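You operate a simulated robot arm through the tools that you are given. There is no shell and no other tool. Be economical: measure what you need, move in short steps, check, and stop when the job is done.

The job below is to be done with a simulated robot arm. You get a single attempt, and the scene is never put back.

## Task
Take the burnt sandwich from the white-edged table and leave it on top of the clear drain cup.
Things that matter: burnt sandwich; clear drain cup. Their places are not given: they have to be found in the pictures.

The check looks at the end state, three seconds after you hand in, the way a careful person would. Anything else that was tipped, shoved, dropped, spilled or broken makes it a failure.

## Robot
A 6-joint arm with a two-finger parallel gripper, fixed in place. Base frame: the origin is at the foot of the arm, x ahead of it, y to its left, z up; the work surface is at about z = 780. Readings come in mm, rad, newtons and seconds.
With the tool pointing down near the work surface it reaches from about 260 to 680 mm from the base axis. Its first joint turns from -1.152 to 1.152 rad. Payload 2.9 kg.
The TCP is the grasp point between the finger pads, 30 mm short of the fingertips. In the tool frame z runs along the fingers and y along their closing line. Largest opening 110 mm; finger width 20, thickness 10; the body of the gripper, 48 by 112 mm, starts 55 mm behind the TCP.
Orientation is that of the tool frame in the base frame, as a unit quaternion [w, x, y, z]. With the fingers straight down and closing along the base's y, the tool's x points along the base's -x, its y along +y and its z along -z.

## Interface
- The arm moves only by the tool apply_moves. Its argument "moves" is a list that holds one entry, the list of rows, each a list of 6 numbers: the shift along the tool's x, y, z in mm, then the turn, a rotation vector about the tool's x, y, z in rad. In form: [[[tx, ty, tz, rx, ry, rz], ...]]. A call has 1 to 20 rows; each row shifts and turns the commanded pose from where the row before left it, along the tool's axes as they then stand. "claw" is the gripper command, from -1 (shut) to 1 (fully open), values between in proportion, set as the call begins (left out, the last holds). Rows are played at 5 a second. More than 50 mm and 0.15 rad between two rows, or a gripper value outside its range, and nothing of the call is played. Where a pose cannot be reached the arm comes as near as it can. A force on the tool above 40 N (or 10 N above the force at the start of the call, whichever is more), or a blocked arm, ends the call early, and 0.2 s more pass. The fingers move at their own pace (about 108 mm/s each) and stop on an object; they squeeze with about 29 N. The grip force told is the motor's: it shows also when the fingers shut on nothing. Time passes only in rows, and 0.2 s behind the last, so rows that do not move let the fingers close. The reply holds the time, the measured pose of the TCP, the force on the tool along the base axes, the opening and the grip force, in the units named above and with some noise, and new pictures: "show" is both (left out), scene, wrist or none.
- Cameras (640 x 400 px; columns grow to the right, rows downward): "scene" is fixed at [71.1, 431.7, 1383.3]; the picture's right is [-0.80, -0.60, 0.00], its down [-0.35, 0.47, -0.81] and it looks along [0.49, -0.65, -0.58] (base axes); focal length 364 px, centre (320, 200). "wrist" rides on the gripper at [-36, 0, -57] in the tool frame; the picture's right is [0.00, -1.00, 0.00], its down [0.97, 0.00, -0.24] and it looks along [0.24, 0.00, 0.97] (tool axes); focal length 218 px, centre (320, 200).
- measure_at(camera, pixels): for up to 12 pixels [column, row] of the newest picture of that camera ("zoom" is the newest enlarged one), the place [x, y, z] in the base frame of the surface seen there, good to about 2 mm. No time passes.
- inspect(camera, box): a new picture of the part [left, top, right, bottom] of that camera's present view, enlarged. No time passes.
- finish_job(): hands the job in; it is judged then, once.

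Work in short steps. Measure before you move; look again where a grasp or a placing could have gone wrong, and mend it. You have 60 turns and 120 pictures in all, those below and enlarged ones among them. Open the gripper and draw the arm clear of the work before you hand the job in, unless the task says otherwise; then end with one line.

The tools are called after ">>>" by a JSON object that holds its "method" and its "body". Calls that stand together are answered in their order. apply_moves: Moves the arm, as the interface text tells. Its arguments: {"type":"object","properties":{"moves":{"type":"array","items":{"type":"array","items":{"type":"array","items":{"type":"number"}}}},"claw":{"type":"number"},"show":{"type":"string","enum":["both","scene","wrist","none"]}},"required":["moves"]} The other tools are called the same way: measure_at (camera, pixels) gives the place of the surface under pixels of a picture; inspect (camera, box) takes an enlarged picture of a part of a camera's view; finish_job () hands the job in.

At the start:

```text
time: 0.0
tool_pos: [371.5, 63.3, 1090.6]
orientation: [-0.001, 0.001, 1.0, 0.0]
force: [-0.1, 0.1, 0.6]
width: 110.1
finger_force: 0.1
```

scene: 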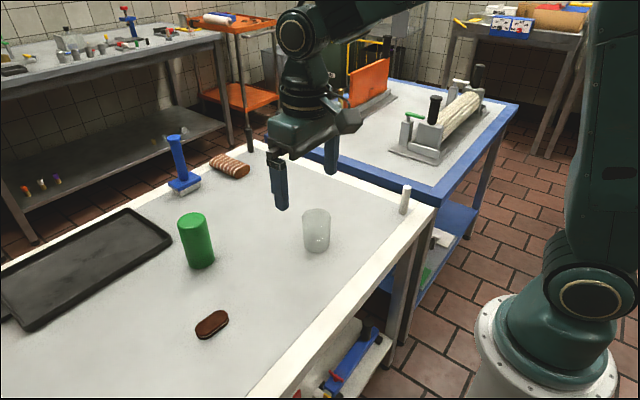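
wrist: 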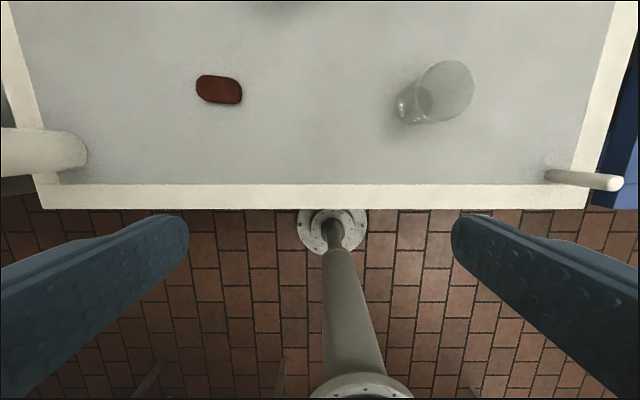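

The brown oval at scene (212,325) looks like the burnt sandwich and the clear cup is at (316,230). I'll enlarge both views to confirm.

>>> {"method": "inspect", "body": {"camera": "scene", "box": [160, 190, 360, 350]}}

>>> {"method": "inspect", "body": {"camera": "wrist", "box": [160, 40, 500, 200]}}

>>> {"method": "measure_at", "body": {"camera": "scene", "pixels": [[212, 322], [198, 328], [226, 318], [205, 318], [220, 330], [316, 212], [304, 214], [329, 214], [316, 250], [230, 340], [195, 220], [230, 165]]}}

>>> {"method": "measure_at", "body": {"camera": "wrist", "pixels": [[219, 89], [197, 87], [241, 93], [220, 76], [218, 102], [445, 90], [475, 90], [445, 62], [410, 105], [350, 130], [432, 72], [460, 115]]}}

```text
2.50 times, centred on (260, 270) of scene
```

zoom: 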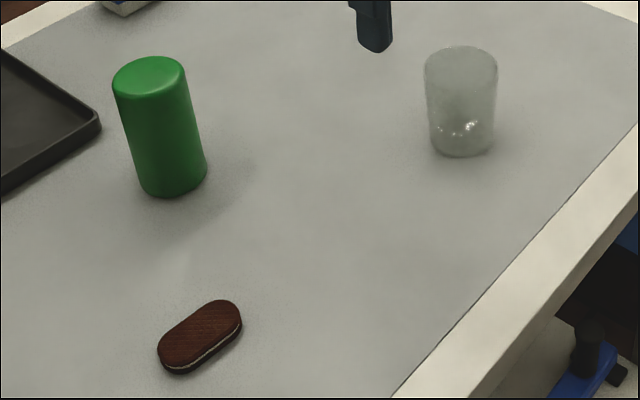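

```text
1.88 times, centred on (330, 120) of wrist
```

zoom: 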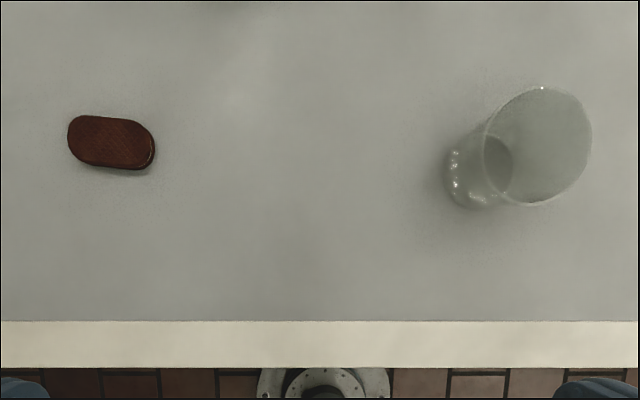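

```text
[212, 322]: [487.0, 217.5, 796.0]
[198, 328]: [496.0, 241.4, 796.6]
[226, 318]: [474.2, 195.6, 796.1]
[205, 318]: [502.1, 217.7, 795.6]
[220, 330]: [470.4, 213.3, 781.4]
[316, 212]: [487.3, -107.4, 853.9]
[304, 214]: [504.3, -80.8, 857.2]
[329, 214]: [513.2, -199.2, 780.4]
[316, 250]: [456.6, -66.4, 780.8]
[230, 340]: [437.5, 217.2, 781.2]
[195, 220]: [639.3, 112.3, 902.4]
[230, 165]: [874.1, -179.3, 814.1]
```

```text
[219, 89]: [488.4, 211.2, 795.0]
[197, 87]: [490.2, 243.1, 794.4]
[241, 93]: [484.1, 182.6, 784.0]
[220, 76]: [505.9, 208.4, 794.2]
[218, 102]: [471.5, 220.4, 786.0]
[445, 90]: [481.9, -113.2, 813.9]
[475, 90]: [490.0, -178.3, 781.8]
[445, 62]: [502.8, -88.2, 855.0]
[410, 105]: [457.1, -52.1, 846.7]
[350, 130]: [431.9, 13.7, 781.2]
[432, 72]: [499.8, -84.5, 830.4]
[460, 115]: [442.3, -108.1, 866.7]
```

Sandwich: centre about (488,214), top z≈796, on the table. The cup's rim geometry is unclear, so I move above the cup to look straight down at it.

>>> {"method": "apply_moves", "body": {"moves": [[[-21.8, -29.6, 16, 0, 0, 0], [-21.8, -29.6, 16, 0, 0, 0], [-21.8, -29.6, 16, 0, 0, 0], [-21.8, -29.6, 16, 0, 0, 0], [-21.8, -29.6, 16, 0, 0, 0], [0, 0, 0, 0, 0, 0]]], "claw": 1}}

>>> {"method": "inspect", "body": {"camera": "wrist", "box": [220, 100, 420, 225]}}

```text
time: 1.4
tool_pos: [482.4, -82.5, 1010.5]
orientation: [-0.001, 0.0, 1.0, 0.0]
force: [0.0, -1.0, 1.1]
width: 109.9
finger_force: 0.0
```

scene: 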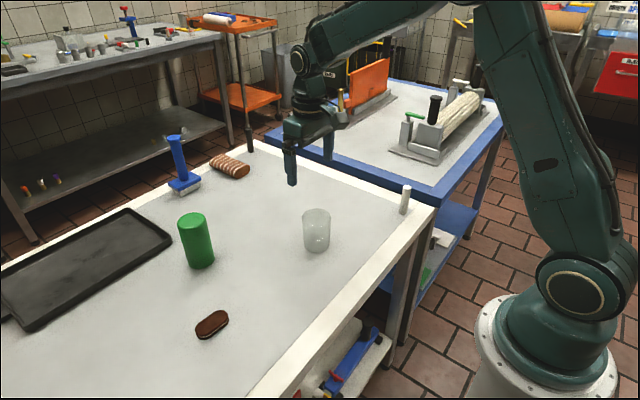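
wrist: 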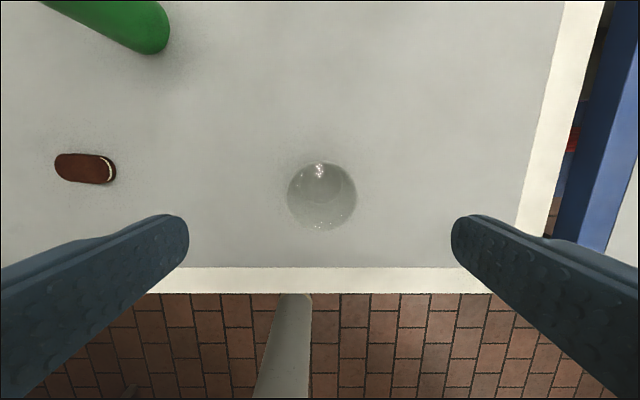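

```text
3.20 times, centred on (320, 162) of wrist
```

zoom: 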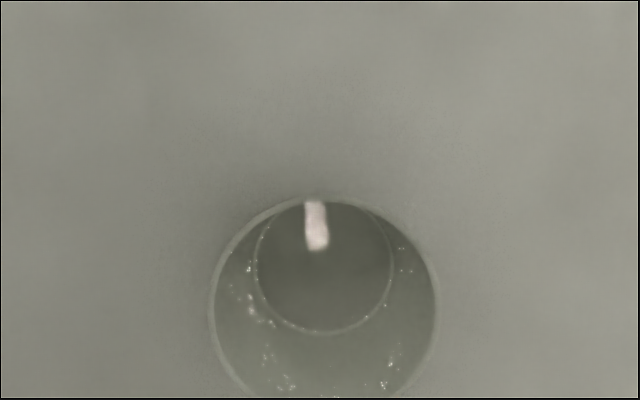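

From above the cup is a circle at wrist (321,196), apparently open. I measure its rim and the sandwich length.

>>> {"method": "measure_at", "body": {"camera": "zoom", "pixels": [[211, 310], [213, 310], [217, 310], [436, 310], [434, 310], [430, 310], [322, 199], [322, 202], [318, 240], [323, 290], [323, 350], [270, 250]]}}

>>> {"method": "measure_at", "body": {"camera": "wrist", "pixels": [[321, 229], [321, 230], [321, 228], [288, 196], [356, 196], [321, 196], [56, 165], [114, 172], [80, 155], [78, 178], [58, 165], [112, 172]]}}

>>> {"method": "inspect", "body": {"camera": "wrist", "box": [280, 150, 360, 240]}}

>>> {"method": "inspect", "body": {"camera": "scene", "box": [280, 190, 360, 265]}}

```text
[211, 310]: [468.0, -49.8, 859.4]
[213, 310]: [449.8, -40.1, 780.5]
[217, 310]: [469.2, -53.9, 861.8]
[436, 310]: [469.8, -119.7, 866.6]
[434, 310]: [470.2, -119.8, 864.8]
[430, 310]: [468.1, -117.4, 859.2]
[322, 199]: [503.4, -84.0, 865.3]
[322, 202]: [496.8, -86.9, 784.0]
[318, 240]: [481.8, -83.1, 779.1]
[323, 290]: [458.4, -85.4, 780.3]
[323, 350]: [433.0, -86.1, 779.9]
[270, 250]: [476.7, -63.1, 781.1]
```

```text
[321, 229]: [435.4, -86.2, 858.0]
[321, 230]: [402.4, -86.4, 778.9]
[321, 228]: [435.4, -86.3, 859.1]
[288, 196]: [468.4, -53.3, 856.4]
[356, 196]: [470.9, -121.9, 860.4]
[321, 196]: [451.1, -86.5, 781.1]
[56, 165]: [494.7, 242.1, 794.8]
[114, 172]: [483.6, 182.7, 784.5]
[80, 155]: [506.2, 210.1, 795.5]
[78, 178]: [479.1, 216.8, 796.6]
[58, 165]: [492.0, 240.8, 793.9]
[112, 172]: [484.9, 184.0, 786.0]
```

```text
4.44 times, centred on (320, 195) of wrist
```

zoom: 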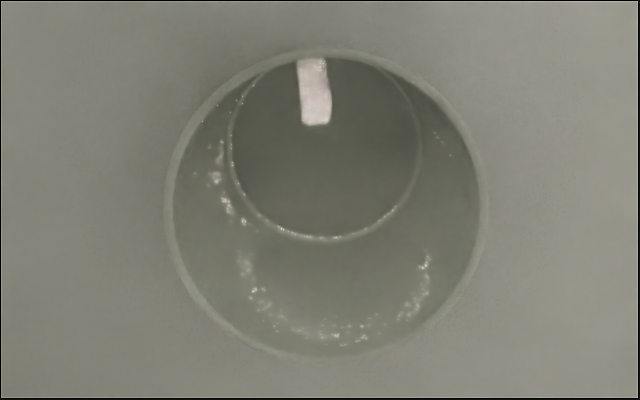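

```text
5.33 times, centred on (320, 228) of scene
```

zoom: 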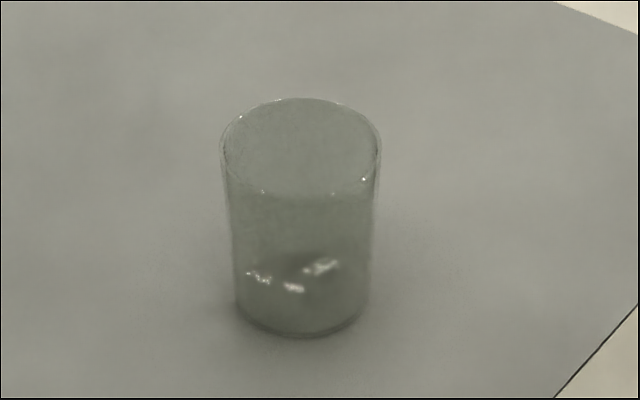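

The cup is open at the top: centre about (469,-86), outer diameter ~70, rim z≈865. The sandwich is close to that length, so I'll look closely at it, going over it and turning the gripper across its short side.

>>> {"method": "apply_moves", "body": {"moves": [[[-1, 37, 0, 0, 0, 0], [-1, 37, 0, 0, 0, 0], [-1, 37, 0, 0, 0, 0], [-1, 37, 0, 0, 0, 0], [-1, 37, 0, 0, 0, 0], [0, 37, 10, 0, 0, 0], [0, 37, 10, 0, 0, 0], [0, 37, 10, 0, 0, 0], [0, 0, 10, 0, 0, -0.14], [0, 0, 10, 0, 0, -0.14], [0, 0, 10, 0, 0, -0.14], [0, 0, 10, 0, 0, -0.14], [0, 0, 0, 0, 0, -0.14], [0, 0, 0, 0, 0, -0.14], [0, 0, 0, 0, 0, -0.14], [0, 0, 0, 0, 0, -0.14], [0, 0, 0, 0, 0, -0.14], [0, 0, 0, 0, 0, -0.14], [0, 0, 0, 0, 0, 0]]]}}

>>> {"method": "inspect", "body": {"camera": "wrist", "box": [240, 120, 400, 220]}}

```text
time: 5.4
tool_pos: [484.8, 211.0, 939.4]
orientation: [0.0, -0.645, 0.764, 0.0]
force: [0.0, 0.2, -0.2]
width: 110.1
finger_force: 0.0
```

scene: 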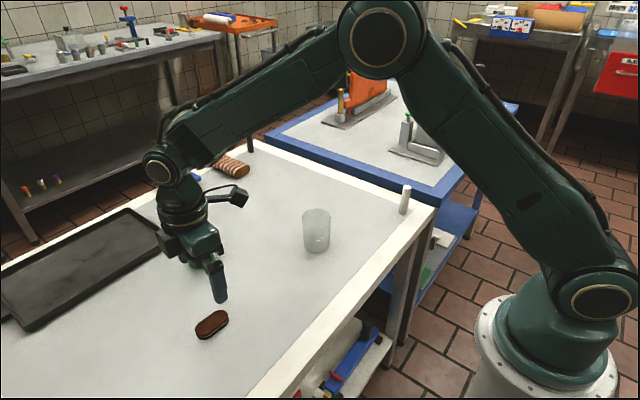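
wrist: 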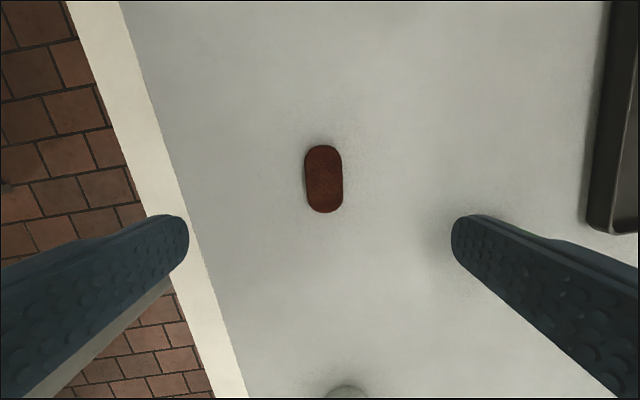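

```text
4.00 times, centred on (320, 170) of wrist
```

zoom: 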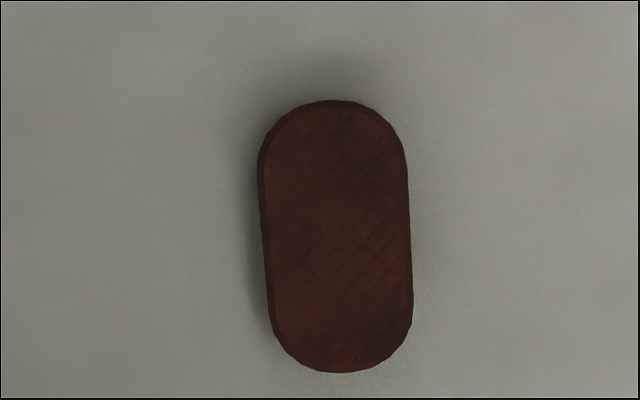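

The sandwich is nearly aligned in the zoom, ends at (332,102) and (345,371), sides at (265,240) and (411,240). I measure the edges.

>>> {"method": "measure_at", "body": {"camera": "zoom", "pixels": [[333, 106], [345, 368], [345, 362], [272, 220], [408, 220], [274, 270], [410, 270], [340, 240], [333, 98], [346, 376], [266, 180], [333, 112]]}}

```text
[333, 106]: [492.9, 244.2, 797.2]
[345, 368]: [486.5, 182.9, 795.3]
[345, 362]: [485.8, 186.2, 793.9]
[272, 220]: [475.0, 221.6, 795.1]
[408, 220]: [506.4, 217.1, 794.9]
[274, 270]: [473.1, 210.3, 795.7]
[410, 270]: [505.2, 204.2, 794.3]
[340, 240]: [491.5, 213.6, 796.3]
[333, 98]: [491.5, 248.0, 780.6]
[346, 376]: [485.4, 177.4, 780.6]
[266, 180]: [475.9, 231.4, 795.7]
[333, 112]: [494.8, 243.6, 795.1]
```

Sandwich: about 63.5 x 33 x 15 mm, centre (489.7,213.3), long axis 6° off y. I turn the last 0.065 rad, centre on it, and descend most of the way with a narrowed opening.

>>> {"method": "apply_moves", "body": {"moves": [[[0, 0, 0, 0, 0, -0.065], [-2.8, -4.6, 0, 0, 0, 0], [0, 0, 30, 0, 0, 0], [0, 0, 30, 0, 0, 0], [0, 0, 30, 0, 0, 0], [0, 0, 0, 0, 0, 0]]], "claw": 0.2}}

```text
time: 6.8
tool_pos: [489.6, 214.3, 848.2]
orientation: [0.0, -0.668, 0.744, 0.001]
force: [-0.6, 0.0, 0.1]
width: 66.0
finger_force: 0.2
```

scene: 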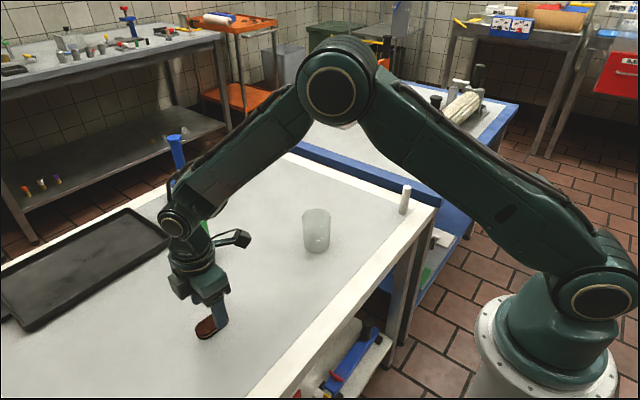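
wrist: 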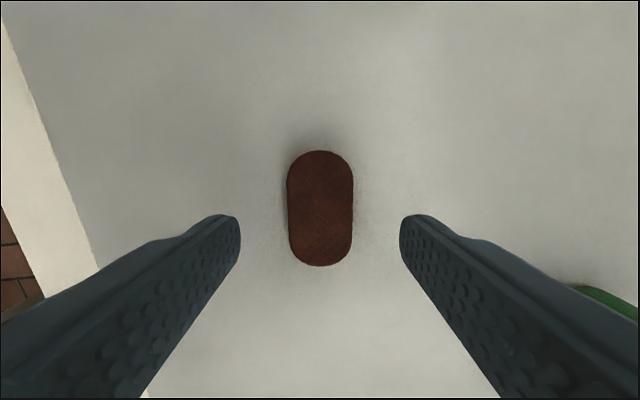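

The sandwich sits centred and aligned between the fingers (column 320). I go down 33 mm to put the tips about 5 mm above the table.

>>> {"method": "apply_moves", "body": {"moves": [[[0, 0, 12, 0, 0, 0], [0, 0, 12, 0, 0, 0], [0, 0, 9, 0, 0, 0], [0, 0, 0, 0, 0, 0]]], "show": "wrist"}}

>>> {"method": "apply_moves", "body": {"moves": [[[0, 0, 0, 0, 0, 0], [0, 0, 0, 0, 0, 0], [0, 0, 0, 0, 0, 0], [0, 0, 0, 0, 0, 0]]], "claw": -1}}

```text
time: 7.8
tool_pos: [490.4, 214.0, 817.1]
orientation: [0.001, -0.668, 0.744, 0.0]
force: [0.3, -0.3, -0.3]
width: 66.2
finger_force: 0.0
```

wrist: 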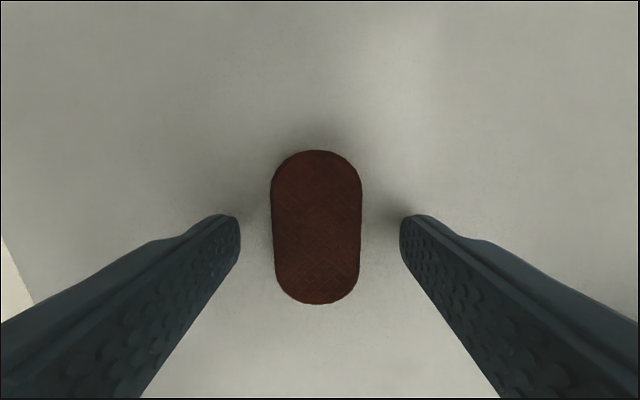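

```text
time: 8.8
tool_pos: [490.4, 213.1, 817.6]
orientation: [0.0, -0.669, 0.744, -0.001]
force: [0.2, -1.0, -1.0]
width: 33.2
finger_force: 29.2
```

scene: 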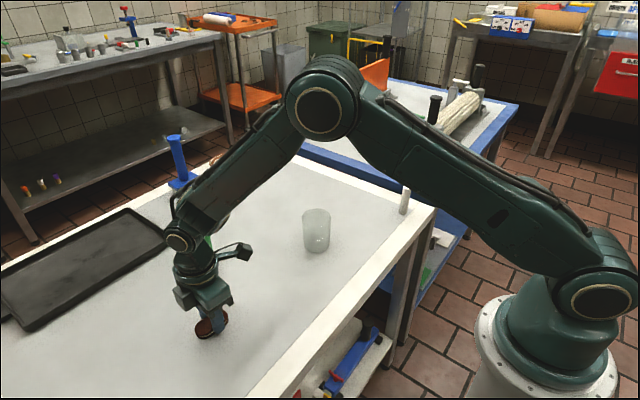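
wrist: 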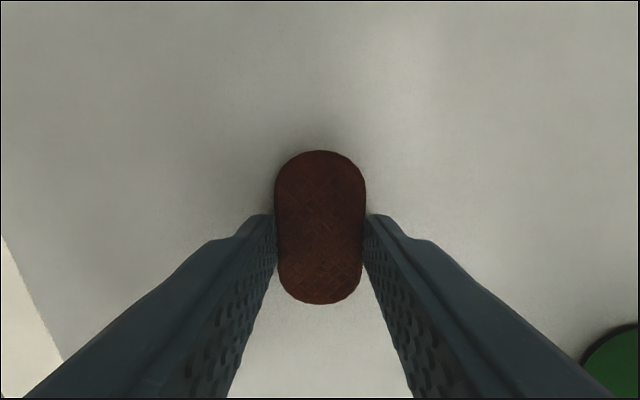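

Gripped (width 33.2, force 29). I measure the sandwich in the grip, then lift straight up.

>>> {"method": "measure_at", "body": {"camera": "wrist", "pixels": [[320, 152], [320, 154], [320, 301], [320, 303], [320, 230]]}}

>>> {"method": "apply_moves", "body": {"moves": [[[0, 0, -15, 0, 0, 0], [0, 0, -25, 0, 0, 0], [0, 0, -35, 0, 0, 0], [0, 0, -35, 0, 0, 0], [0, 0, -35, 0, 0, 0], [0, 0, 0, 0, 0, 0]]]}}

```text
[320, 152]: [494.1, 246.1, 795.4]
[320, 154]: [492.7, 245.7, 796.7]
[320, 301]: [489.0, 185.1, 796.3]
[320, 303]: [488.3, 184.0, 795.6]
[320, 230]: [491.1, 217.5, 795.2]
```

```text
time: 10.2
tool_pos: [491.9, 213.6, 961.9]
orientation: [0.0, -0.669, 0.743, -0.001]
force: [1.3, -0.5, 0.6]
width: 33.2
finger_force: 29.0
```

scene: 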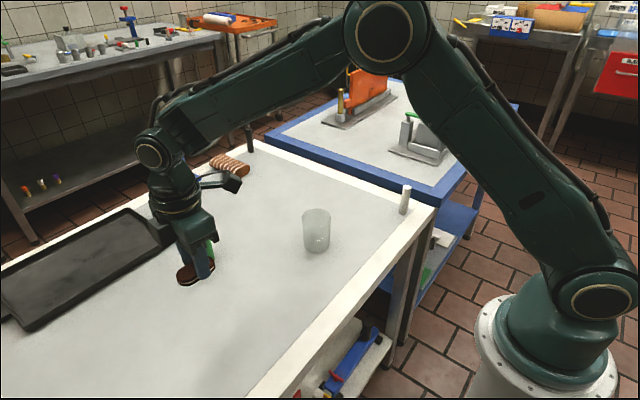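
wrist: 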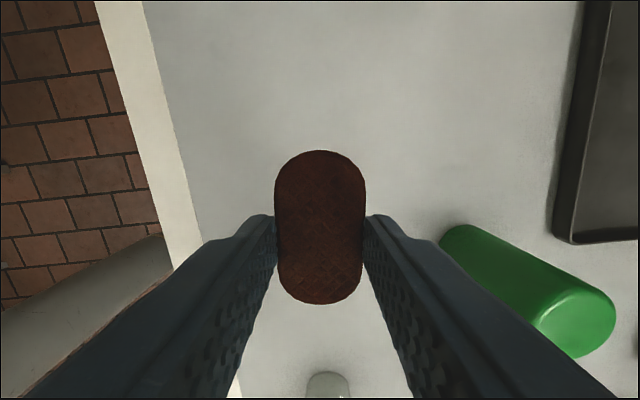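

The sandwich came up firmly, its centre about 1.5 mm +y of the TCP. Because it's slightly shorter than the cup's inner diameter, I'll place it offset ~19 mm across its width so both ends rest on the rim; moving above the cup now.

>>> {"method": "apply_moves", "body": {"moves": [[[37.6, -3.56, 0, 0, 0, 0], [37.6, -3.56, 0, 0, 0, 0], [37.6, -3.56, 0, 0, 0, 0], [37.6, -3.56, 0, 0, 0, 0], [37.6, -3.56, 0, 0, 0, 0], [37.6, -3.56, 0, 0, 0, 0], [37.6, -3.56, 0, 0, 0, 0], [37.6, -3.56, 0, 0, 0, 0], [0, 0, 0, 0, 0, 0], [0, 0, 0, 0, 0, 0]]]}}

>>> {"method": "inspect", "body": {"camera": "scene", "box": [270, 170, 370, 265]}}

```text
time: 12.4
tool_pos: [489.2, -89.1, 962.4]
orientation: [-0.001, -0.669, 0.744, 0.0]
force: [-0.6, 0.3, 0.4]
width: 33.3
finger_force: 29.2
```

scene: 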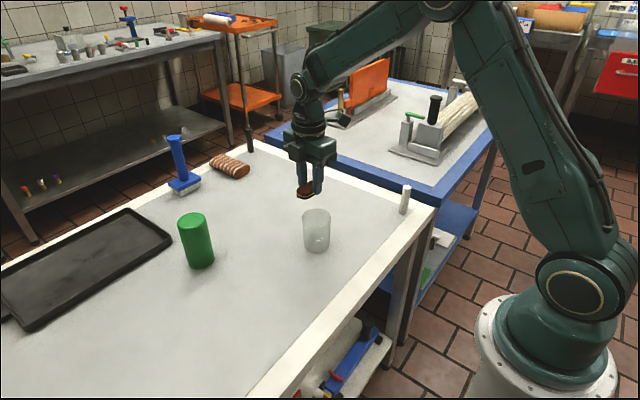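
wrist: 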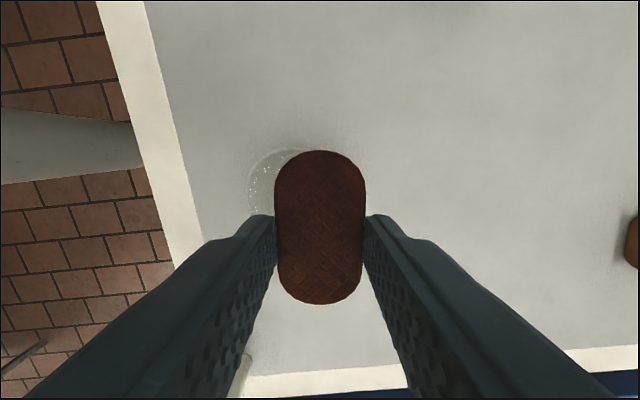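

```text
4.21 times, centred on (320, 218) of scene
```

zoom: 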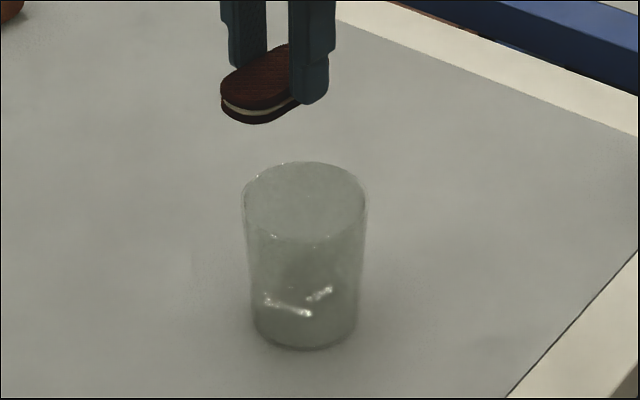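

The sandwich is above the cup's far (+x) part. I check the rim height and side positions once more in the zoom.

>>> {"method": "measure_at", "body": {"camera": "zoom", "pixels": [[304, 162], [304, 163], [243, 195], [244, 200], [366, 205], [367, 200], [303, 239], [303, 240], [303, 242], [260, 175], [350, 178], [260, 90]]}}

>>> {"method": "apply_moves", "body": {"moves": [[[0, 0, 20, 0, 0, 0], [0, 0, 16, 0, 0, 0], [0, 0, 0, 0, 0, 0]]]}}

>>> {"method": "inspect", "body": {"camera": "scene", "box": [270, 170, 370, 265]}}

>>> {"method": "inspect", "body": {"camera": "wrist", "box": [220, 120, 400, 232]}}

```text
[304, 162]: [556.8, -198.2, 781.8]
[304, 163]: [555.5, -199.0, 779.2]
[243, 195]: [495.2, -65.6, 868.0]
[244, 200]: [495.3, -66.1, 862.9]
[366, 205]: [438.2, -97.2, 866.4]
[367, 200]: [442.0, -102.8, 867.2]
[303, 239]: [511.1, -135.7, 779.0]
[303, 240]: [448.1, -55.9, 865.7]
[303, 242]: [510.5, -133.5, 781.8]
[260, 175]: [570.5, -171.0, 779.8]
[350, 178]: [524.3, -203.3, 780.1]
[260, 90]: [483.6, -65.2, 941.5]
```

```text
time: 13.2
tool_pos: [488.0, -88.7, 927.0]
orientation: [0.001, -0.668, 0.744, 0.001]
force: [1.0, 0.8, -0.4]
width: 33.3
finger_force: 29.4
```

scene: 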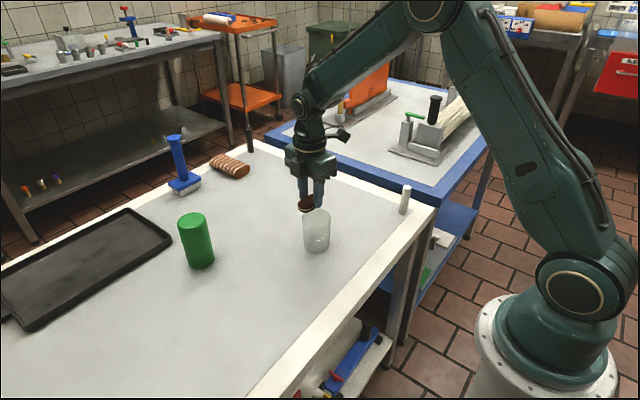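
wrist: 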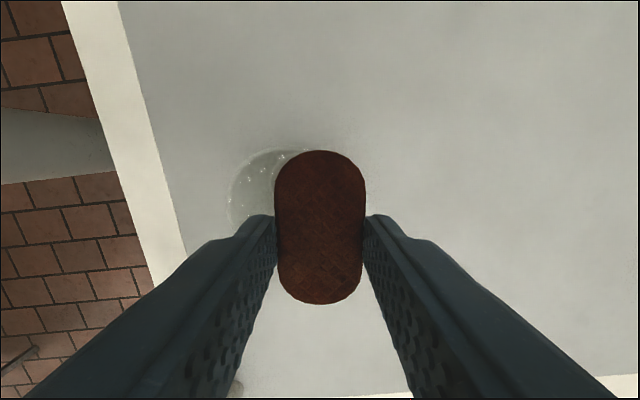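

```text
4.21 times, centred on (320, 218) of scene
```

zoom: 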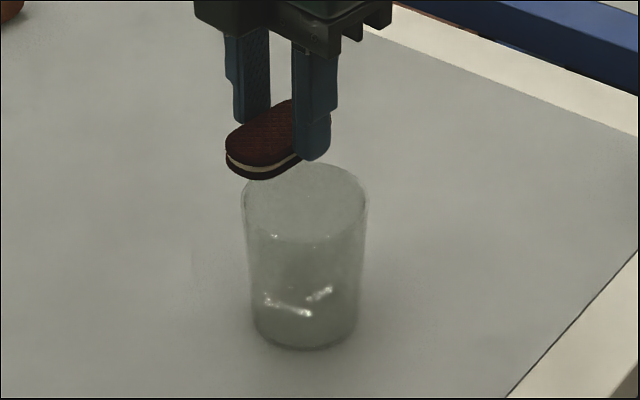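

```text
3.56 times, centred on (310, 176) of wrist
```

zoom: 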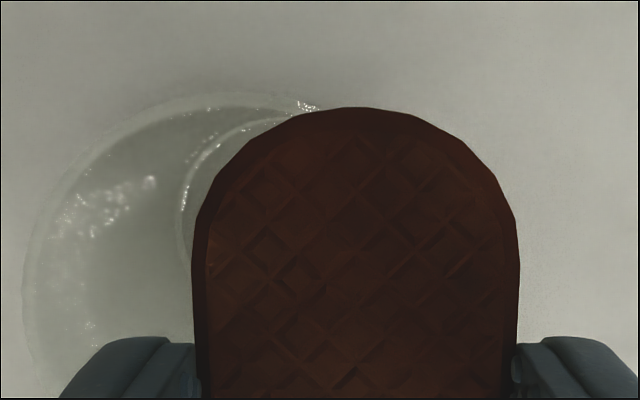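

Rim height ≈866.5; from the wrist view the offset is ~18 mm across and ~0 along, as wanted. Sandwich bottom is at ≈890, so I lower 20 mm and look.

>>> {"method": "apply_moves", "body": {"moves": [[[0, 0, 8, 0, 0, 0], [0, 0, 7, 0, 0, 0], [0, 0, 5, 0, 0, 0], [0, 0, 0, 0, 0, 0]]], "show": "wrist"}}

>>> {"method": "inspect", "body": {"camera": "scene", "box": [285, 185, 350, 230]}}

```text
time: 14.2
tool_pos: [487.4, -87.8, 905.3]
orientation: [0.0, -0.669, 0.744, 0.001]
force: [-0.6, -0.3, -0.3]
width: 33.2
finger_force: 28.8
```

wrist: 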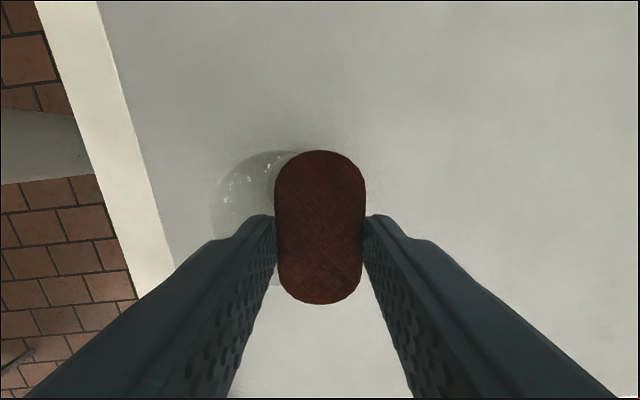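

```text
8.89 times, centred on (318, 208) of scene
```

zoom: 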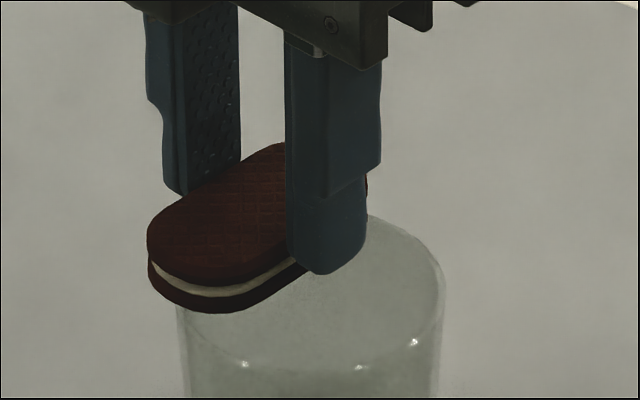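

No contact yet (force ≈0), bottom ~2 mm above the rim. I lower in 1 mm rows and read the force.

>>> {"method": "apply_moves", "body": {"moves": [[[0, 0, 1, 0, 0, 0], [0, 0, 1, 0, 0, 0], [0, 0, 0, 0, 0, 0]]], "show": "none"}}

>>> {"method": "inspect", "body": {"camera": "scene", "box": [285, 185, 350, 230]}}

```text
time: 15.0
tool_pos: [486.6, -89.3, 903.8]
orientation: [0.0, -0.668, 0.744, 0.0]
force: [0.2, -0.1, -0.8]
width: 33.1
finger_force: 28.6
```

```text
8.89 times, centred on (318, 208) of scene
```

zoom: 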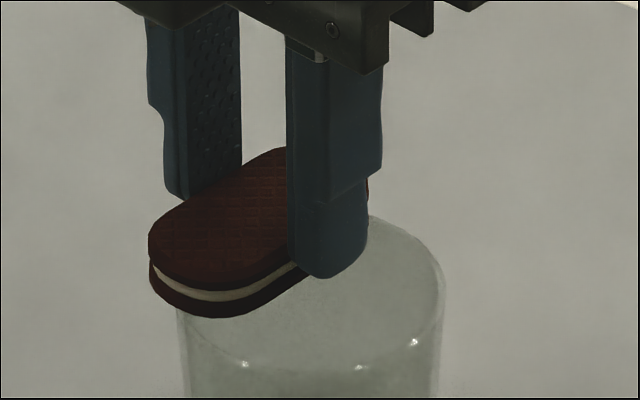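

Still no force. Another 1 mm.

>>> {"method": "apply_moves", "body": {"moves": [[[0, 0, 1, 0, 0, 0], [0, 0, 0, 0, 0, 0]]], "show": "none"}}

```text
time: 15.6
tool_pos: [487.9, -88.5, 902.8]
orientation: [0.0, -0.669, 0.744, 0.0]
force: [0.4, -0.6, -0.1]
width: 33.2
finger_force: 29.2
```

No contact yet; one more millimetre.

>>> {"method": "apply_moves", "body": {"moves": [[[0, 0, 1, 0, 0, 0], [0, 0, 0, 0, 0, 0]]], "show": "none"}}

>>> {"method": "inspect", "body": {"camera": "scene", "box": [285, 185, 350, 230]}}

```text
time: 16.2
tool_pos: [488.4, -89.1, 902.4]
orientation: [0.001, -0.668, 0.744, 0.0]
force: [-0.5, 0.1, -0.5]
width: 33.2
finger_force: 29.0
```

```text
8.89 times, centred on (318, 208) of scene
```

zoom: 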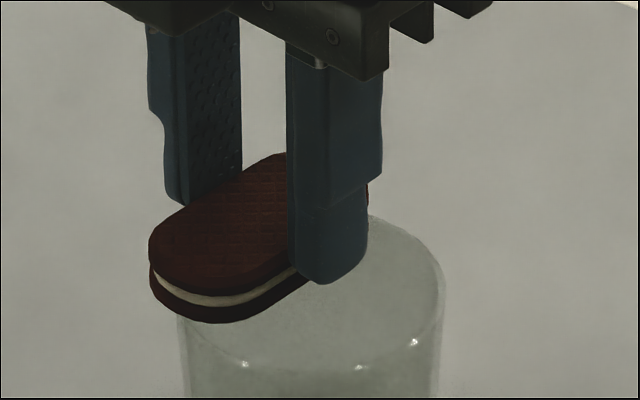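

Force is still near zero. I lower another millimetre.

>>> {"method": "apply_moves", "body": {"moves": [[[0, 0, 1, 0, 0, 0], [0, 0, 0, 0, 0, 0]]], "show": "none"}}

```text
time: 16.8
tool_pos: [488.1, -89.1, 899.9]
orientation: [0.0, -0.669, 0.743, 0.0]
force: [-0.3, 0.1, 3.8]
width: 33.2
finger_force: 29.4
```

Contact: +3.8 N vertical. I release slightly (opening ~40 mm) so that I can still catch it if it tips.

>>> {"method": "apply_moves", "body": {"moves": [[[0, 0, 0, 0, 0, 0], [0, 0, 0, 0, 0, 0], [0, 0, 0, 0, 0, 0]]], "claw": -0.28, "show": "wrist"}}

>>> {"method": "inspect", "body": {"camera": "scene", "box": [285, 185, 350, 230]}}

```text
time: 17.6
tool_pos: [486.8, -89.3, 900.5]
orientation: [-0.001, -0.669, 0.743, 0.0]
force: [0.8, -0.5, 0.7]
width: 39.6
finger_force: 0.0
```

wrist: 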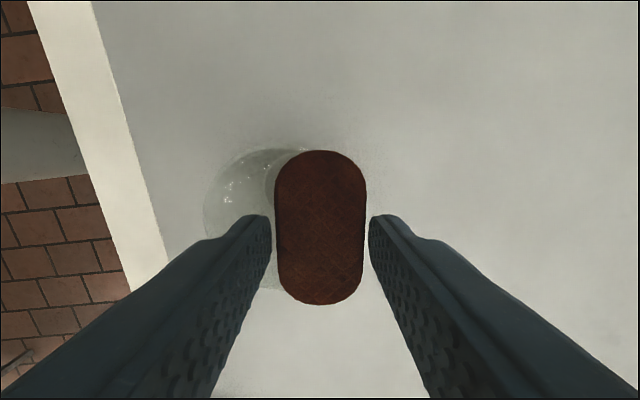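

```text
8.89 times, centred on (318, 208) of scene
```

zoom: 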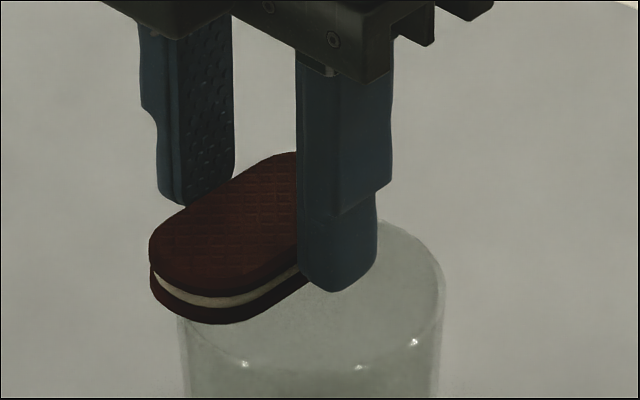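

The sandwich stays level on the rim with the fingers free. I open a little more and rise straight up.

>>> {"method": "apply_moves", "body": {"moves": [[[0, 0, 0, 0, 0, 0], [0, 0, -10, 0, 0, 0], [0, 0, -15, 0, 0, 0], [0, 0, -25, 0, 0, 0], [0, 0, -35, 0, 0, 0], [0, 0, -35, 0, 0, 0], [0, 0, 0, 0, 0, 0]]], "claw": 0.1}}

>>> {"method": "inspect", "body": {"camera": "scene", "box": [270, 180, 360, 265]}}

>>> {"method": "inspect", "body": {"camera": "wrist", "box": [240, 120, 400, 220]}}

```text
time: 19.2
tool_pos: [486.1, -88.3, 1021.8]
orientation: [0.0, -0.669, 0.743, 0.0]
force: [-0.7, 0.6, -0.5]
width: 60.6
finger_force: 0.1
```

scene: 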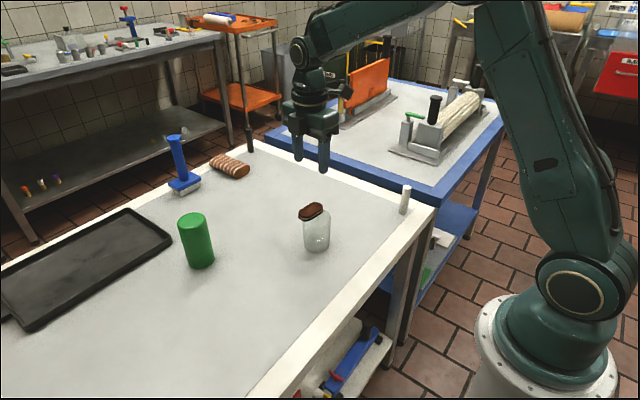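
wrist: 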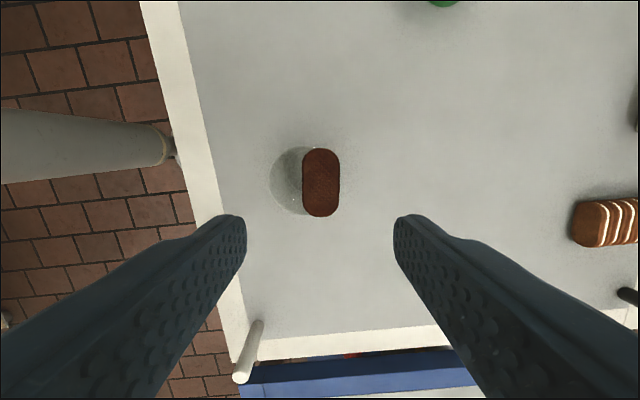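

```text
4.71 times, centred on (315, 222) of scene
```

zoom: 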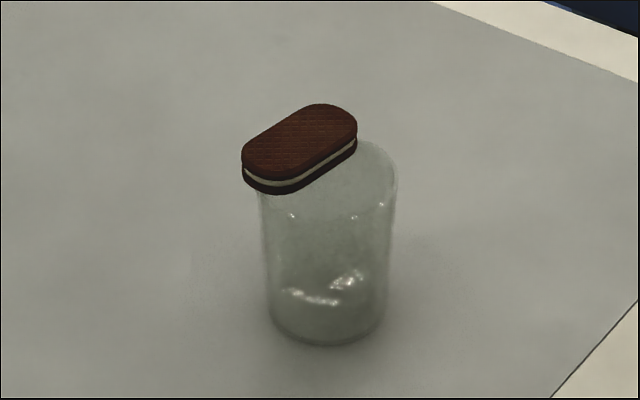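

```text
4.00 times, centred on (320, 170) of wrist
```

zoom: 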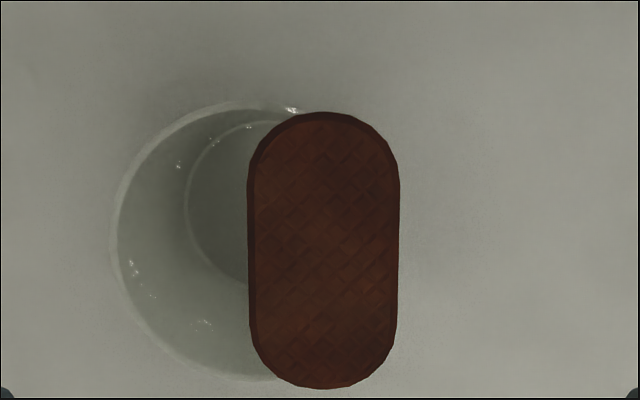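

It rests level on the rim with the cup upright. I draw the arm clear to the side, opening fully, and verify levelness.

>>> {"method": "apply_moves", "body": {"moves": [[[-25, 0, -15, 0, 0, 0], [-30, 0, -15, 0, 0, 0], [-30, 0, -15, 0, 0, 0], [-30, 0, 0, 0, 0, 0], [0, 0, 0, 0, 0, 0], [0, 0, 0, 0, 0, 0], [0, 0, 0, 0, 0, 0], [0, 0, 0, 0, 0, 0]]], "claw": 1}}

>>> {"method": "inspect", "body": {"camera": "scene", "box": [270, 180, 360, 265]}}

>>> {"method": "measure_at", "body": {"camera": "zoom", "pixels": [[262, 160], [340, 118], [285, 130], [315, 155], [300, 143]]}}

```text
time: 21.0
tool_pos: [500.9, 25.3, 1065.2]
orientation: [0.0, -0.668, 0.744, 0.0]
force: [0.8, 0.0, 0.0]
width: 110.0
finger_force: 0.1
```

scene: 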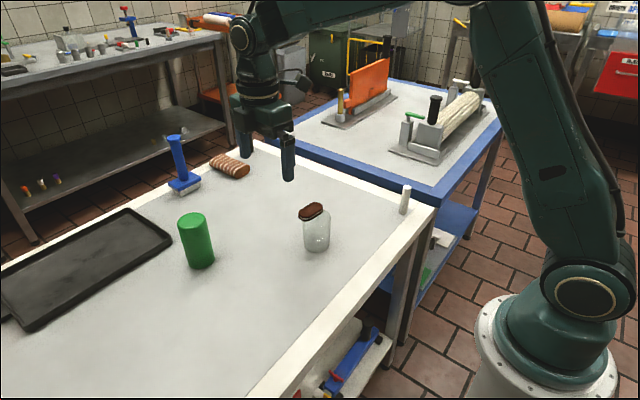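
wrist: 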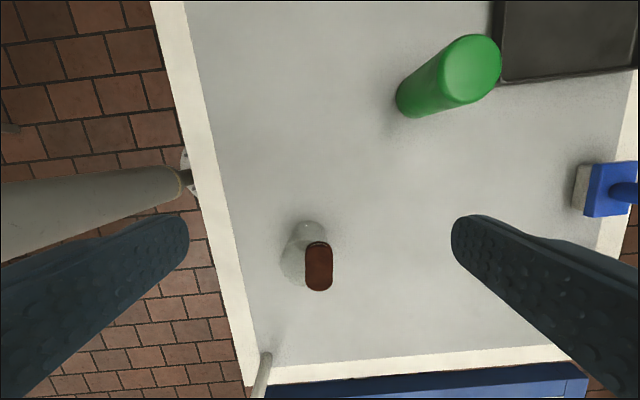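

```text
4.71 times, centred on (315, 222) of scene
```

zoom: 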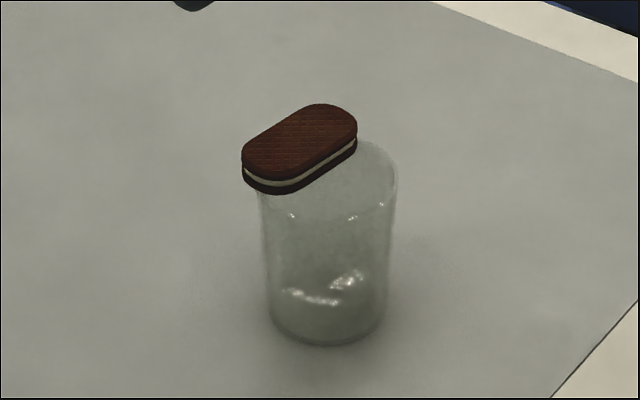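

```text
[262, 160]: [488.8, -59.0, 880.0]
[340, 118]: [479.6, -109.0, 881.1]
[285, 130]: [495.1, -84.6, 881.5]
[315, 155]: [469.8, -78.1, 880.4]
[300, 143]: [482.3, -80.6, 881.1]
```

The sandwich is level at z≈881 all over and hasn't moved between pictures. The cup is upright, nothing else has been disturbed, and the arm is clear, so I hand in.

>>> {"method": "finish_job", "body": {}}

```text
The job is handed in.
```

The burnt sandwich is resting level on the rim of the clear drain cup, set off-centre because it is slightly shorter than the opening; the gripper is open, the arm is clear, and I saw nothing else disturbed.
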